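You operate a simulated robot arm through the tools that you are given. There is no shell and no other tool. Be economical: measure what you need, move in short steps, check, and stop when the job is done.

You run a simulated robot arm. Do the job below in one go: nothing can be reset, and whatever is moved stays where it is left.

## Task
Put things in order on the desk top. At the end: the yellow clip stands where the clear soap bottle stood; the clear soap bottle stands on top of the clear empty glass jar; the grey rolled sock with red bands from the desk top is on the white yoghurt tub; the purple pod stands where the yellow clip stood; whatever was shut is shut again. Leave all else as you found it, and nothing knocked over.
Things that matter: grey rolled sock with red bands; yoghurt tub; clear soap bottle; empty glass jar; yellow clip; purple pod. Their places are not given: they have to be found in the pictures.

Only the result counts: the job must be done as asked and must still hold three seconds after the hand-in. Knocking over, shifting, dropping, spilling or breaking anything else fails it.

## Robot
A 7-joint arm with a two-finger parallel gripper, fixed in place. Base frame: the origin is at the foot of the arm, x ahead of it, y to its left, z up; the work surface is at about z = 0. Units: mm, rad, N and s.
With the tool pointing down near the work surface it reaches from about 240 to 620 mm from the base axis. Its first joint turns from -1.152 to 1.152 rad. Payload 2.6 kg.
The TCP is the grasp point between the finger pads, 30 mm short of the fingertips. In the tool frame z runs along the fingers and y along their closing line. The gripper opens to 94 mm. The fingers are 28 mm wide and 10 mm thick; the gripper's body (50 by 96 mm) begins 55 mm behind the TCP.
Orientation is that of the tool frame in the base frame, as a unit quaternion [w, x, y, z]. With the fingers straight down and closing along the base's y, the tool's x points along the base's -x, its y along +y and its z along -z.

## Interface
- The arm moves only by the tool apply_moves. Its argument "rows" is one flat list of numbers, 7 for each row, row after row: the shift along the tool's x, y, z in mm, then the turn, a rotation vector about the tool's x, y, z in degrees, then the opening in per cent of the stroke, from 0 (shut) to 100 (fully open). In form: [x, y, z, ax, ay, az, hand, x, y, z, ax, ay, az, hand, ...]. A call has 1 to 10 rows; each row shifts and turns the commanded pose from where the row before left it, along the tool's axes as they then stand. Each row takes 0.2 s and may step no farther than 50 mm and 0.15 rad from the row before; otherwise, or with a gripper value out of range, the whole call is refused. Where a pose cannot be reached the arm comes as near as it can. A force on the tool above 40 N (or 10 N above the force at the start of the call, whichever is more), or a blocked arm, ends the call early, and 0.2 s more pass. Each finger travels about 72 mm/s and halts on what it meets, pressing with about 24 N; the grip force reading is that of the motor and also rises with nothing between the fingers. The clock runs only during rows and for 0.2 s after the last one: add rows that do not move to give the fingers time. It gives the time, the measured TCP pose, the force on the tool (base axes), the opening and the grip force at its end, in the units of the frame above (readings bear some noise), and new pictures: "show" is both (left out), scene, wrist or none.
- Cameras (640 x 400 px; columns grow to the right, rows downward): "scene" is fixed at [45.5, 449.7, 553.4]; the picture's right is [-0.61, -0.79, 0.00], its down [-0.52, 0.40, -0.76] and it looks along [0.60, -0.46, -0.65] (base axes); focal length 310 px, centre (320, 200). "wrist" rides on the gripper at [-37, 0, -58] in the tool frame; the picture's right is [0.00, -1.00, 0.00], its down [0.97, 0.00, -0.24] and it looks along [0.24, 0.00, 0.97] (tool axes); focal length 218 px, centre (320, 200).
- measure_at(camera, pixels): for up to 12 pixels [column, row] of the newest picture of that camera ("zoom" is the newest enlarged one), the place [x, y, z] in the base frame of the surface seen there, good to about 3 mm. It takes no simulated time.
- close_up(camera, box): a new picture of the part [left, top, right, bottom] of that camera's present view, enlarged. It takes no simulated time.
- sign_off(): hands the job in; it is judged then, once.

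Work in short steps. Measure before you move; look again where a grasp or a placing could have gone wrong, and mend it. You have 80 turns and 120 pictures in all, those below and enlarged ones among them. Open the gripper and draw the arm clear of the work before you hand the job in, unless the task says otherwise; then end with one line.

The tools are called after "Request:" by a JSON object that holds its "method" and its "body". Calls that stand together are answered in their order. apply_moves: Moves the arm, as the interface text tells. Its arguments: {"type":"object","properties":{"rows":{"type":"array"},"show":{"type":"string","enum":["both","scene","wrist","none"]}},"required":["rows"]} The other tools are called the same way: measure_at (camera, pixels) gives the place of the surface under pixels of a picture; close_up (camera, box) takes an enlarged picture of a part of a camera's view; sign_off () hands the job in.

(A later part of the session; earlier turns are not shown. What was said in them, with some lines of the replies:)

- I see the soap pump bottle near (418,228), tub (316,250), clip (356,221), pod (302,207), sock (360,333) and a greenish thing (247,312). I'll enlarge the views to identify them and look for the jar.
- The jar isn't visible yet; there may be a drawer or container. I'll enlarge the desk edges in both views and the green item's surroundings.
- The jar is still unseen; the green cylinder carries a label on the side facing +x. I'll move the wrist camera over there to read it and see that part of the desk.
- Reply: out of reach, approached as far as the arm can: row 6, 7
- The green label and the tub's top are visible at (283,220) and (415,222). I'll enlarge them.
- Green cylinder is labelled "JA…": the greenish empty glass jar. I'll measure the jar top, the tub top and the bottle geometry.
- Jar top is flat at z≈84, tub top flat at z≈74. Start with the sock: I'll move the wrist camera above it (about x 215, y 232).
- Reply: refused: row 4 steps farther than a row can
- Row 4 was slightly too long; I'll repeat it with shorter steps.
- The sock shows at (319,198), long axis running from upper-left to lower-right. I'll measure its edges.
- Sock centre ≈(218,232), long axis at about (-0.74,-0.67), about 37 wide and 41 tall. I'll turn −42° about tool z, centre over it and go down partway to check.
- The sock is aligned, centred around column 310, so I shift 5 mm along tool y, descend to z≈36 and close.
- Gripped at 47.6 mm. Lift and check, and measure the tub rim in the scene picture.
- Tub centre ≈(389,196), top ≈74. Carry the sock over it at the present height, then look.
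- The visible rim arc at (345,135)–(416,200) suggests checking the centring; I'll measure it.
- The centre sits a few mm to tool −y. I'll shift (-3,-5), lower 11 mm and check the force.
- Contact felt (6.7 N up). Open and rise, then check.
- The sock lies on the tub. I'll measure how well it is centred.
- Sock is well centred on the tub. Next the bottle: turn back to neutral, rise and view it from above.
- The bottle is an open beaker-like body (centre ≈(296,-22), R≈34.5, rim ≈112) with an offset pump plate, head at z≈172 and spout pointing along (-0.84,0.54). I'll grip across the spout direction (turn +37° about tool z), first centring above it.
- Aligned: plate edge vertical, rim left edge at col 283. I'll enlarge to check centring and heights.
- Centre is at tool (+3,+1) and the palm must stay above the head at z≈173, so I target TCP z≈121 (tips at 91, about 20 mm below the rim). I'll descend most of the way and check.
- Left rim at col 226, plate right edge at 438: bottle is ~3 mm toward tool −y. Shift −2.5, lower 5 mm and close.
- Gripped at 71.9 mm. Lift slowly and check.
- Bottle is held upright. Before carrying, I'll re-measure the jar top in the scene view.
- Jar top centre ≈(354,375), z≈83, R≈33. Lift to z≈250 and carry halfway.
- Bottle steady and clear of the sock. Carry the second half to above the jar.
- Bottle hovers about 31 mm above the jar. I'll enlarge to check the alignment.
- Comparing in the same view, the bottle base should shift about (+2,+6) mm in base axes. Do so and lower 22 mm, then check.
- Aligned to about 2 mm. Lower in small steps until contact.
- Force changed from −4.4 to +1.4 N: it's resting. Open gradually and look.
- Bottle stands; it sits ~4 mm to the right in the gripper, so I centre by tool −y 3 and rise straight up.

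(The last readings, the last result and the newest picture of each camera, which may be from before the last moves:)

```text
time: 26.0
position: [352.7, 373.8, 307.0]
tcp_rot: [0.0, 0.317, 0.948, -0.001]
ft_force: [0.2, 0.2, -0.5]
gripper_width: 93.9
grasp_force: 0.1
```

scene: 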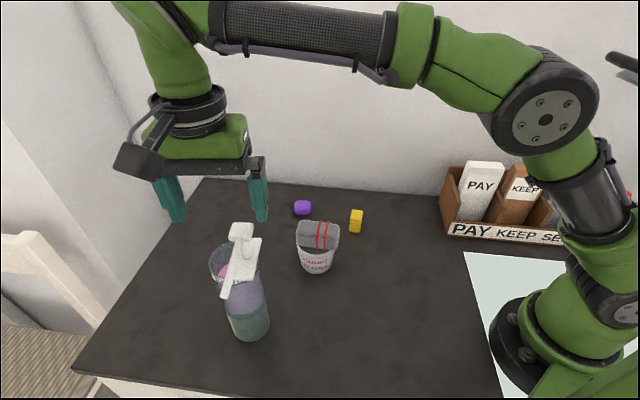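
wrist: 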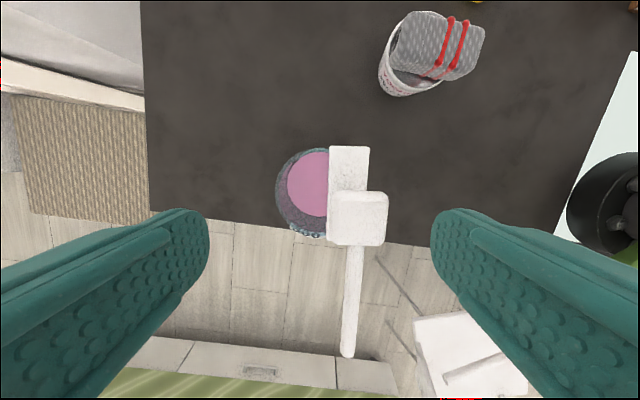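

Bottle stands on the jar. Return to neutral yaw and travel toward the clip, keeping high.

Request:
{"method": "apply_moves", "body": {"rows": [0, 0, -5, 0, 0, -7.4, 100, 0, 0, 0, 0, 0, -7.4, 100, 0, 0, 0, 0, 0, -7.4, 100, 0, 0, 0, 0, 0, -7.4, 100, 0, 0, 0, 0, 0, -7.4, 100, -6, -45, 0, 0, 0, 0, 100, -6, -45, 0, 0, 0, 0, 100, -6, -45, 0, 0, 0, 0, 100, -6, -45, 0, 0, 0, 0, 100], "show": "none"}}

Request:
{"method": "apply_moves", "body": {"rows": [-6, -40, 15, 0, 0, 0, 100, -6, -40, 25, 0, 0, 0, 100, -6, -40, 25, 0, 0, 0, 100, 0, -15, 40, 0, 0, 0, 100, 0, 0, 40, 0, 0, 0, 100]}}

```text
time: 28.0
position: [374.5, 194.1, 312.1]
tcp_rot: [0.0, 0.0, 1.0, 0.0]
ft_force: [0.0, 0.0, 0.3]
gripper_width: 93.9
grasp_force: 0.0
```

```text
time: 29.2
position: [391.9, 59.4, 166.9]
tcp_rot: [0.001, 0.0, 1.0, 0.0]
ft_force: [1.1, 0.1, -0.4]
gripper_width: 93.8
grasp_force: 0.1
```

scene: 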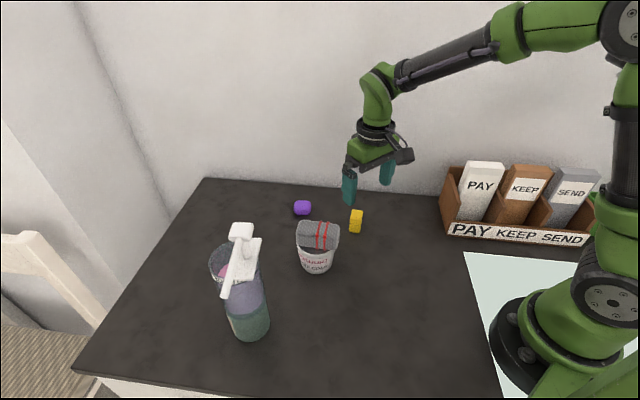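
wrist: 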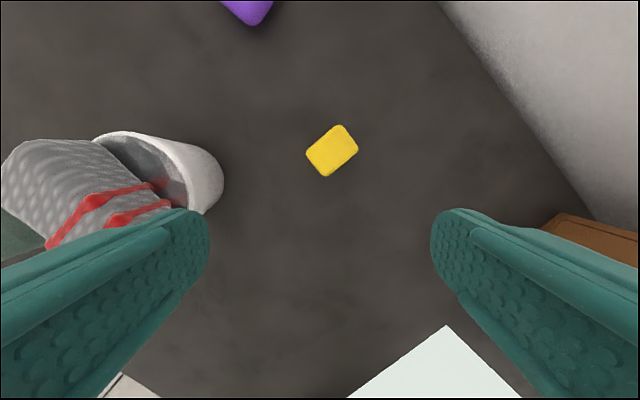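

Clip visible at (332,150). Enlarge and measure.

Request:
{"method": "close_up", "body": {"camera": "wrist", "box": [292, 110, 372, 190]}}

Request:
{"method": "measure_at", "body": {"camera": "wrist", "pixels": [[332, 150], [341, 129], [354, 147], [327, 172], [310, 153], [320, 144], [345, 158], [347, 138], [318, 162]]}}

Request:
{"method": "close_up", "body": {"camera": "scene", "box": [330, 190, 380, 250]}}

```text
5.00 times, centred on (332, 150) of wrist
```

zoom: 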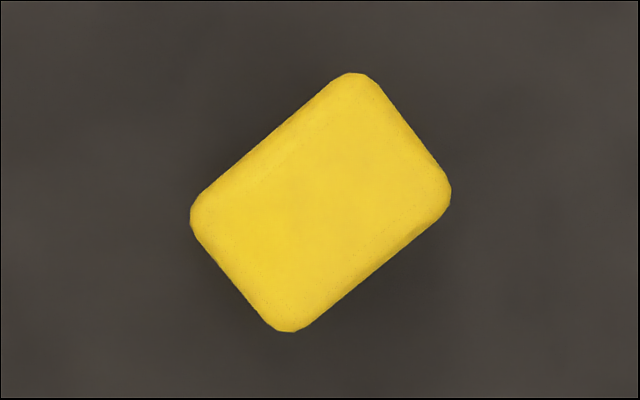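

```text
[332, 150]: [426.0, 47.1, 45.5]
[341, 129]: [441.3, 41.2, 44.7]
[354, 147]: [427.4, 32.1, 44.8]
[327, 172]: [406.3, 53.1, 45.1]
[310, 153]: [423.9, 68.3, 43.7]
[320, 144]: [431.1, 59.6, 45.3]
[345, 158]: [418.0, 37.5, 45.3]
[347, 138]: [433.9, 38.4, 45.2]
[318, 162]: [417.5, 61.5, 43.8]
```

```text
6.67 times, centred on (355, 220) of scene
```

zoom: 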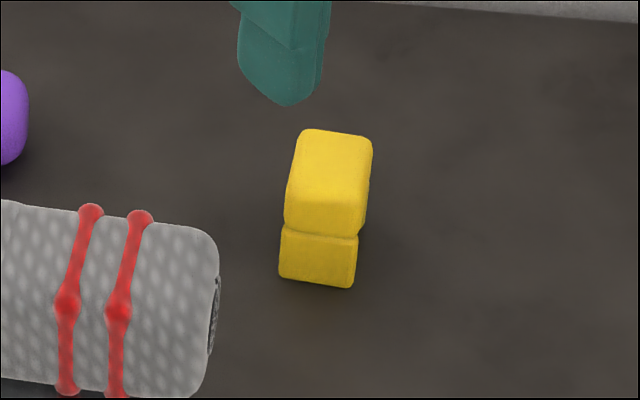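

Clip top centre ≈(424.5,49), z 45, 35×26 mm, short side along (0.76,0.65). I'll turn +49.5° and descend over it partway.

Request:
{"method": "apply_moves", "body": {"rows": [-32.6, -10.4, 0, 0, 0, 0, 70, 0, 0, 10, 0, 0, 8.25, 70, 0, 0, 10, 0, 0, 8.25, 70, 0, 0, 10, 0, 0, 8.25, 70, 0, 0, 10, 0, 0, 8.25, 70, 0, 0, 10, 0, 0, 8.25, 70, 0, 0, 7, 0, 0, 8.25, 70], "show": "wrist"}}

```text
time: 30.8
position: [427.9, 48.4, 109.6]
tcp_rot: [-0.001, 0.419, 0.908, 0.0]
ft_force: [0.0, 0.0, 0.4]
gripper_width: 65.8
grasp_force: 0.1
```

wrist: 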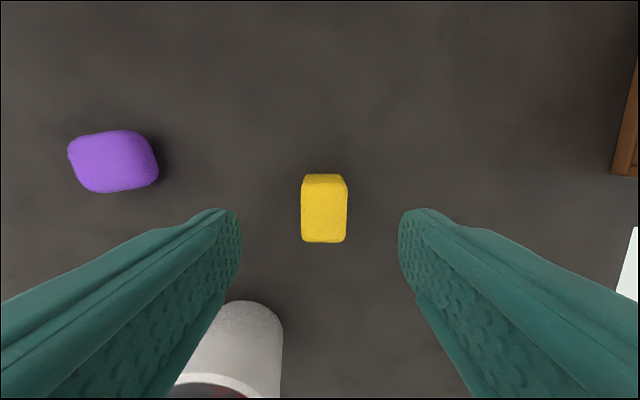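

Clip centred at col 324. Shift −2 in y, lower to z≈38, and close.

Request:
{"method": "apply_moves", "body": {"rows": [0, -2, 36, 0, 0, 0, 70, 0, 0, 35, 0, 0, 0, 70, 0, 0, 0, 0, 0, 0, 40, 0, 0, 0, 0, 0, 0, 15, 0, 0, 0, 0, 0, 0, 15, 0, 0, 0, 0, 0, 0, 15], "show": "wrist"}}

```text
time: 32.2
position: [427.7, 47.4, 37.1]
tcp_rot: [0.0, 0.418, 0.908, 0.0]
ft_force: [-0.3, 0.3, 0.1]
gripper_width: 31.3
grasp_force: 24.1
```

wrist: 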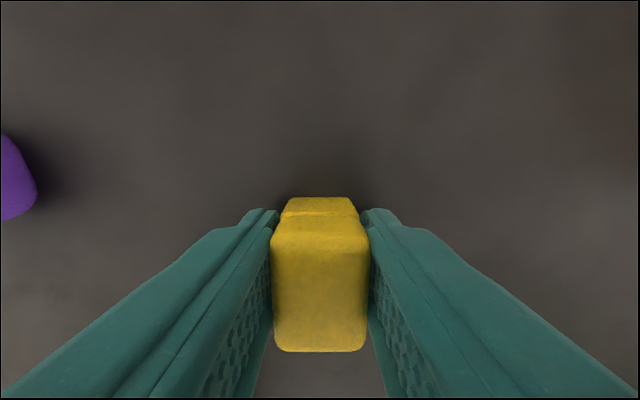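

Gripped. Lift 85 mm and carry to the bottle's former place ≈(298,-22).

Request:
{"method": "apply_moves", "body": {"rows": [0, 0, -40, 0, 0, 0, 15, 0, 0, -45, 0, 0, 0, 15, 8, -35.9, 0, 0, 0, 0, 15, 8, -35.9, 0, 0, 0, 0, 15, 8, -35.9, 0, 0, 0, 0, 15, 8, -35.9, 0, 0, 0, 0, 15, 0, 0, 35, 0, 0, 0, 15, 0, 0, 20, 0, 0, 0, 15]}}

```text
time: 34.0
position: [295.9, -22.3, 67.1]
tcp_rot: [-0.001, 0.419, 0.908, 0.001]
ft_force: [-0.4, 0.5, -0.1]
gripper_width: 31.1
grasp_force: 23.9
```

scene: 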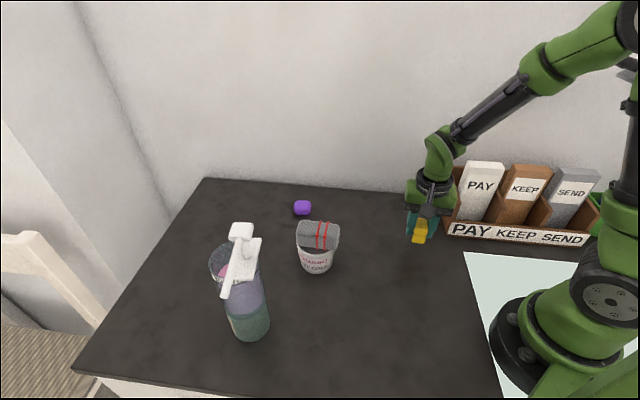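
wrist: 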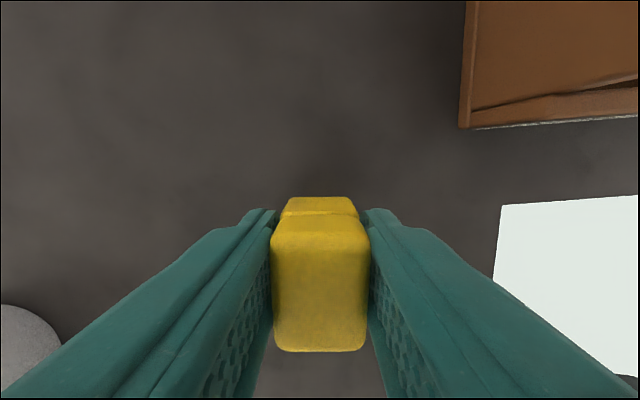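

Clear of the tray. Lower to z≈37.5 and sense contact.

Request:
{"method": "apply_moves", "body": {"rows": [-1.3, 1.5, 20, 0, 0, 0, 15, 0, 0, 7, 0, 0, 0, 15, 0, 0, 2.5, 0, 0, 0, 15, 0, 0, 0, 0, 0, 0, 15], "show": "none"}}

```text
time: 35.0
position: [299.4, -21.9, 38.6]
tcp_rot: [0.0, 0.418, 0.908, 0.0]
ft_force: [0.2, -0.1, -0.3]
gripper_width: 31.4
grasp_force: 23.9
```

Slightly high still; lower 1.2 mm more, release, and rise.

Request:
{"method": "apply_moves", "body": {"rows": [0, 0, 1.2, 0, 0, 0, 15, 0, 0, 0, 0, 0, 0, 30, 0, 0, 0, 0, 0, 0, 50, 0, 0, 0, 0, 0, 0, 60, 0, 0, -30, 0, 0, 0, 60, 0, 0, -40, 0, 0, 0, 60, 0, 0, -40, 0, 0, 0, 60]}}

```text
time: 36.6
position: [299.0, -21.0, 146.8]
tcp_rot: [0.0, 0.418, 0.908, 0.0]
ft_force: [0.4, 0.0, -1.3]
gripper_width: 56.7
grasp_force: 0.0
```

scene: 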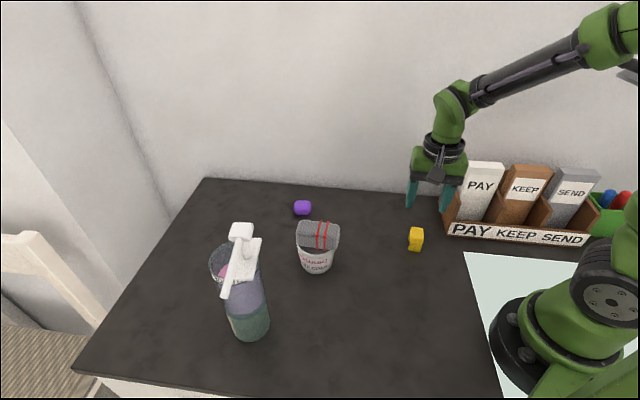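
wrist: 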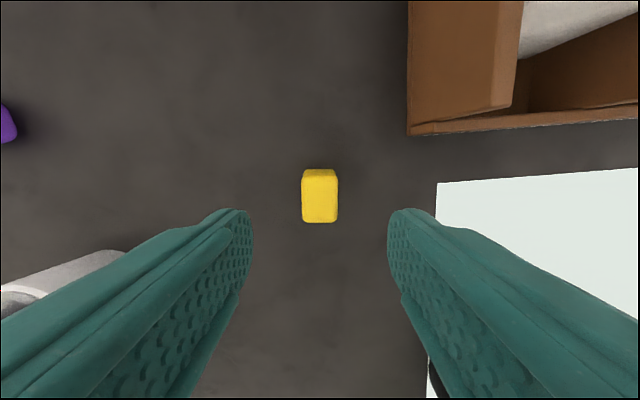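

Clip stands upright in place. Now fly to the pod for a close view.

Request:
{"method": "apply_moves", "body": {"rows": [0, 0, -40, 0, 0, 0, 100, -6.4, 43, 0, 0, 0, 0, 100, -6.4, 43, 0, 0, 0, 0, 100, -6.4, 43, 0, 0, 0, 0, 100, -6.4, 43, 0, 0, 0, 0, 100, -6.4, 43, 0, 0, 0, 0, 100, -6.4, 43, 0, 0, 0, 0, 100, 0, 0, 20, 0, 0, 0, 100]}}

```text
time: 38.4
position: [521.7, 115.5, 167.3]
tcp_rot: [0.0, 0.418, 0.908, 0.0]
ft_force: [0.4, -0.7, 0.9]
gripper_width: 93.9
grasp_force: 0.0
```

scene: 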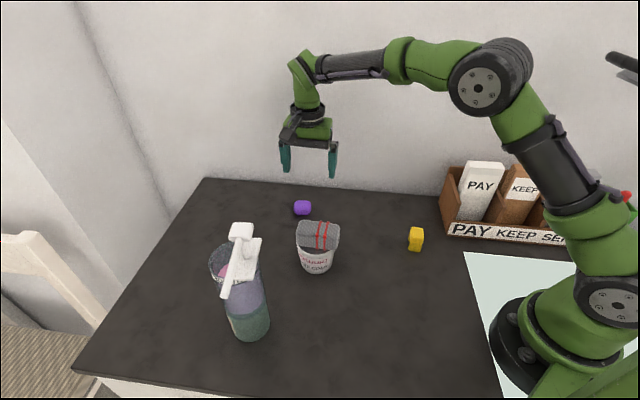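
wrist: 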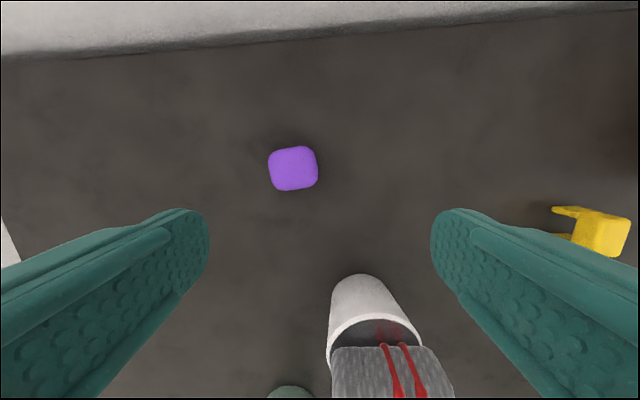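

Request:
{"method": "close_up", "body": {"camera": "wrist", "box": [254, 128, 334, 208]}}

Request:
{"method": "measure_at", "body": {"camera": "wrist", "pixels": [[293, 168], [275, 169], [312, 168], [293, 150], [294, 186], [293, 175]]}}

```text
5.00 times, centred on (294, 168) of wrist
```

zoom: 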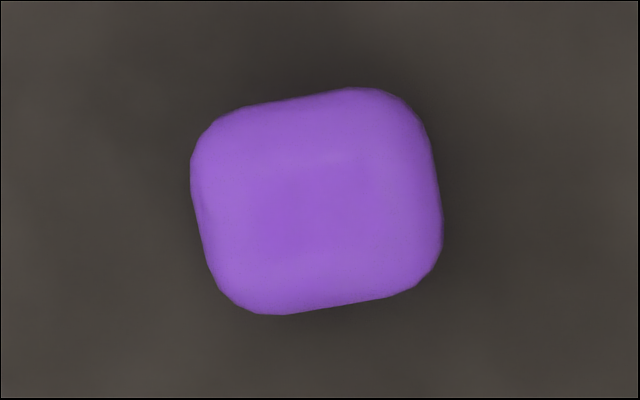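

```text
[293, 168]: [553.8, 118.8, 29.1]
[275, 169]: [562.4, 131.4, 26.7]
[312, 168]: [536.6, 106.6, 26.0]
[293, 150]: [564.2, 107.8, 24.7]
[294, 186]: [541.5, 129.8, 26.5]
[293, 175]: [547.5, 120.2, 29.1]
```

Pod centre ≈(551,118.5), about 45×40, 29 tall, turned about −11° relative to the tool. Align and descend partway.

Request:
{"method": "apply_moves", "body": {"rows": [-16.8, 24.2, 0, 0, 0, 0, 100, 0, 0, 30, 0, 0, -5.5, 90, 0, 0, 35, 0, 0, -5.5, 90, 0, 0, 0, 0, 0, 0, 90], "show": "wrist"}}

```text
time: 39.4
position: [549.8, 121.0, 100.7]
tcp_rot: [0.0, 0.329, 0.944, -0.001]
ft_force: [0.2, 0.0, 0.0]
gripper_width: 84.4
grasp_force: 0.0
```

wrist: 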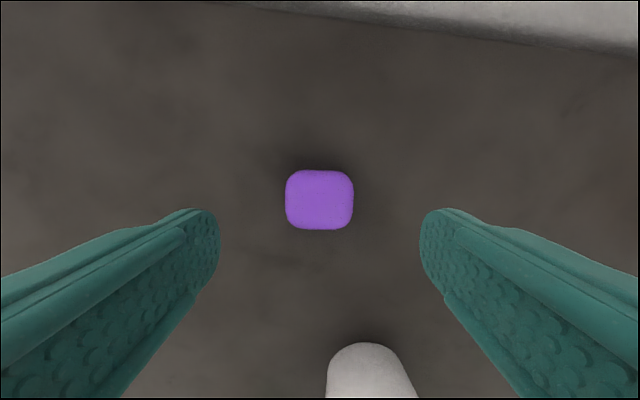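

Aligned; pod centre is ~4 mm toward tool −x. Adjust, lower to z≈34 and close.

Request:
{"method": "apply_moves", "body": {"rows": [-4, 0, 36, 0, 0, 0, 90, 0, 0, 30.5, 0, 0, 0, 90, 0, 0, 0, 0, 0, 0, 55, 0, 0, 0, 0, 0, 0, 30, 0, 0, 0, 0, 0, 0, 30, 0, 0, 0, 0, 0, 0, 30], "show": "wrist"}}

```text
time: 40.8
position: [552.2, 117.2, 35.7]
tcp_rot: [0.0, 0.33, 0.944, 0.0]
ft_force: [-0.8, 0.1, -0.2]
gripper_width: 45.1
grasp_force: 23.9
```

wrist: 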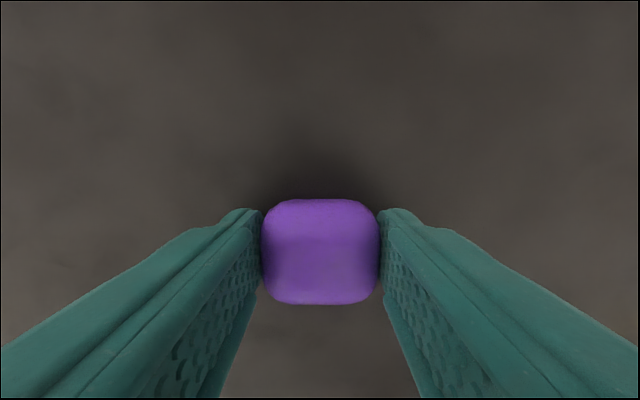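

Gripped at 45 mm. Lift and carry to the clip's former place ≈(426,48).

Request:
{"method": "apply_moves", "body": {"rows": [0, 0, -30, 0, 0, 0, 30, 0, 0, -40, 0, 0, 0, 30, 14.6, -33, 0, 0, 0, 0, 30, 14.6, -33, 0, 0, 0, 0, 30, 14.6, -33, 0, 0, 0, 0, 30, 14.6, -33, 0, 0, 0, 0, 30, 0, 0, 35, 0, 0, 0, 30, 0, 0, 20, 0, 0, 0, 30]}}

```text
time: 42.6
position: [425.1, 51.2, 52.5]
tcp_rot: [-0.001, 0.329, 0.944, 0.0]
ft_force: [0.8, 0.0, -0.1]
gripper_width: 44.7
grasp_force: 23.8
```

scene: 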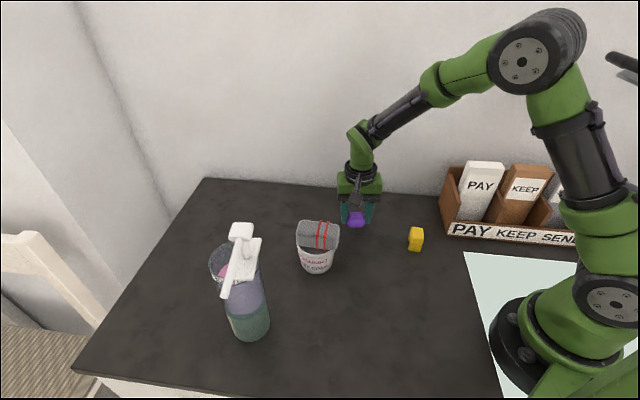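
wrist: 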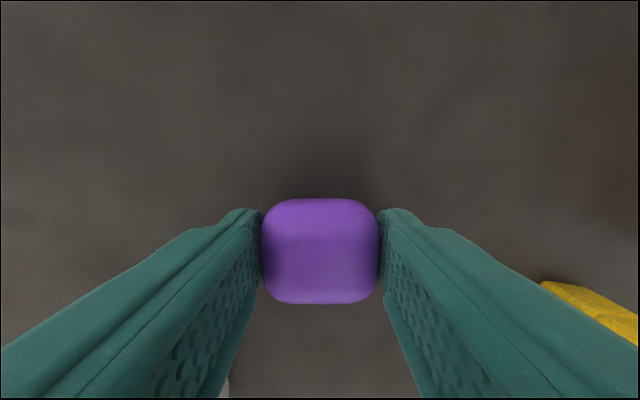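

Lower back by the remaining 15 mm, release, and rise.

Request:
{"method": "apply_moves", "body": {"rows": [0, 0, 10, 0, 0, 0, 30, 0, 0, 5, 0, 0, 0, 30, 0, 0, 0, 0, 0, 0, 30, 0, 0, 0, 0, 0, 0, 50, 0, 0, 0, 0, 0, 0, 75, 0, 0, 0, 0, 0, 0, 75, 0, 0, -30, 0, 0, 0, 75, 0, 0, -45, 0, 0, 0, 75, 0, 0, -45, 0, 0, 0, 75, 0, 0, -45, 0, 0, 0, 75]}}

```text
time: 44.8
position: [419.5, 47.1, 201.3]
tcp_rot: [-0.001, 0.329, 0.944, 0.0]
ft_force: [-0.3, 0.9, 0.2]
gripper_width: 70.7
grasp_force: 0.0
```

scene: 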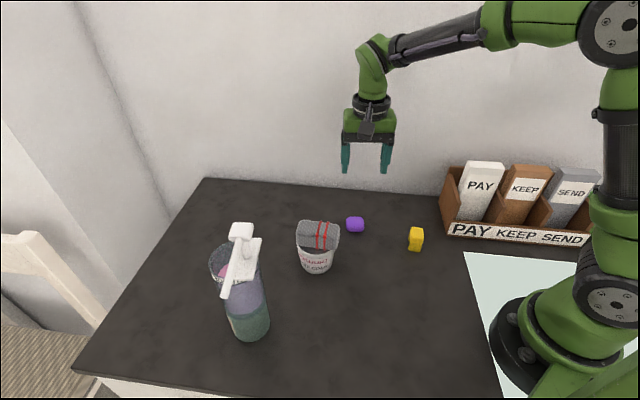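
wrist: 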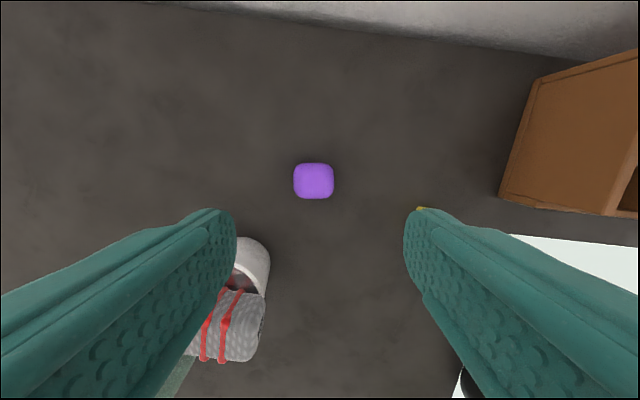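

Everything appears in place. I'll verify positions and look closely at the stacked bottle and the sock.

Request:
{"method": "measure_at", "body": {"camera": "wrist", "pixels": [[314, 180]]}}

Request:
{"method": "measure_at", "body": {"camera": "scene", "pixels": [[416, 232], [355, 222]]}}

Request:
{"method": "close_up", "body": {"camera": "scene", "box": [190, 200, 350, 350]}}

```text
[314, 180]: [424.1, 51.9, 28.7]
```

```text
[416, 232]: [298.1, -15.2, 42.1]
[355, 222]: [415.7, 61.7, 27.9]
```

```text
2.67 times, centred on (270, 275) of scene
```

zoom: 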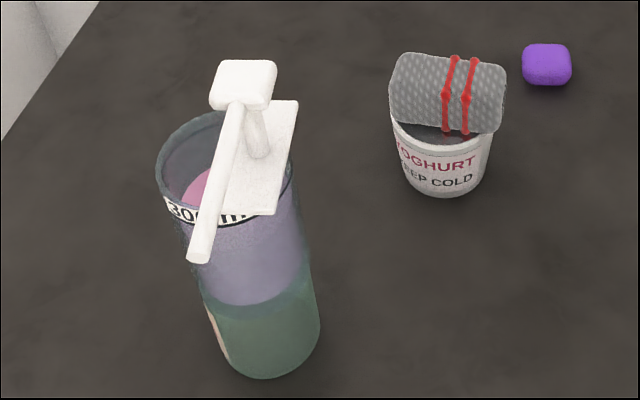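

All goals hold: pod at (424,52), clip at (298,-20), bottle upright on the jar, sock on the tub. Draw the arm up clear with the gripper open.

Request:
{"method": "apply_moves", "body": {"rows": [0, 0, -40, 0, 0, 0, 100, 0, 0, -40, 0, 0, 0, 100, 0, 0, -20, 0, 0, 0, 100, 0, 0, 0, 0, 0, 0, 100], "show": "scene"}}

```text
time: 45.8
position: [423.0, 47.4, 299.9]
tcp_rot: [0.001, 0.329, 0.944, 0.0]
ft_force: [-0.3, -0.9, 0.6]
gripper_width: 94.1
grasp_force: 0.0
```

scene: 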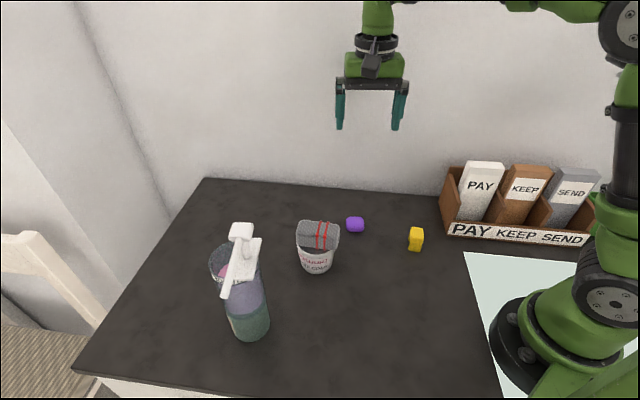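

The scene is stable and the arm is clear, so I hand in the job.

Request:
{"method": "sign_off", "body": {}}

```text
The job is handed in.
```

The job is handed in: the clip stands where the soap bottle stood, the bottle stands on the glass jar, the grey sock with red bands is on the yoghurt tub, and the pod is where the clip stood; nothing was opened, and I saw nothing knocked over.
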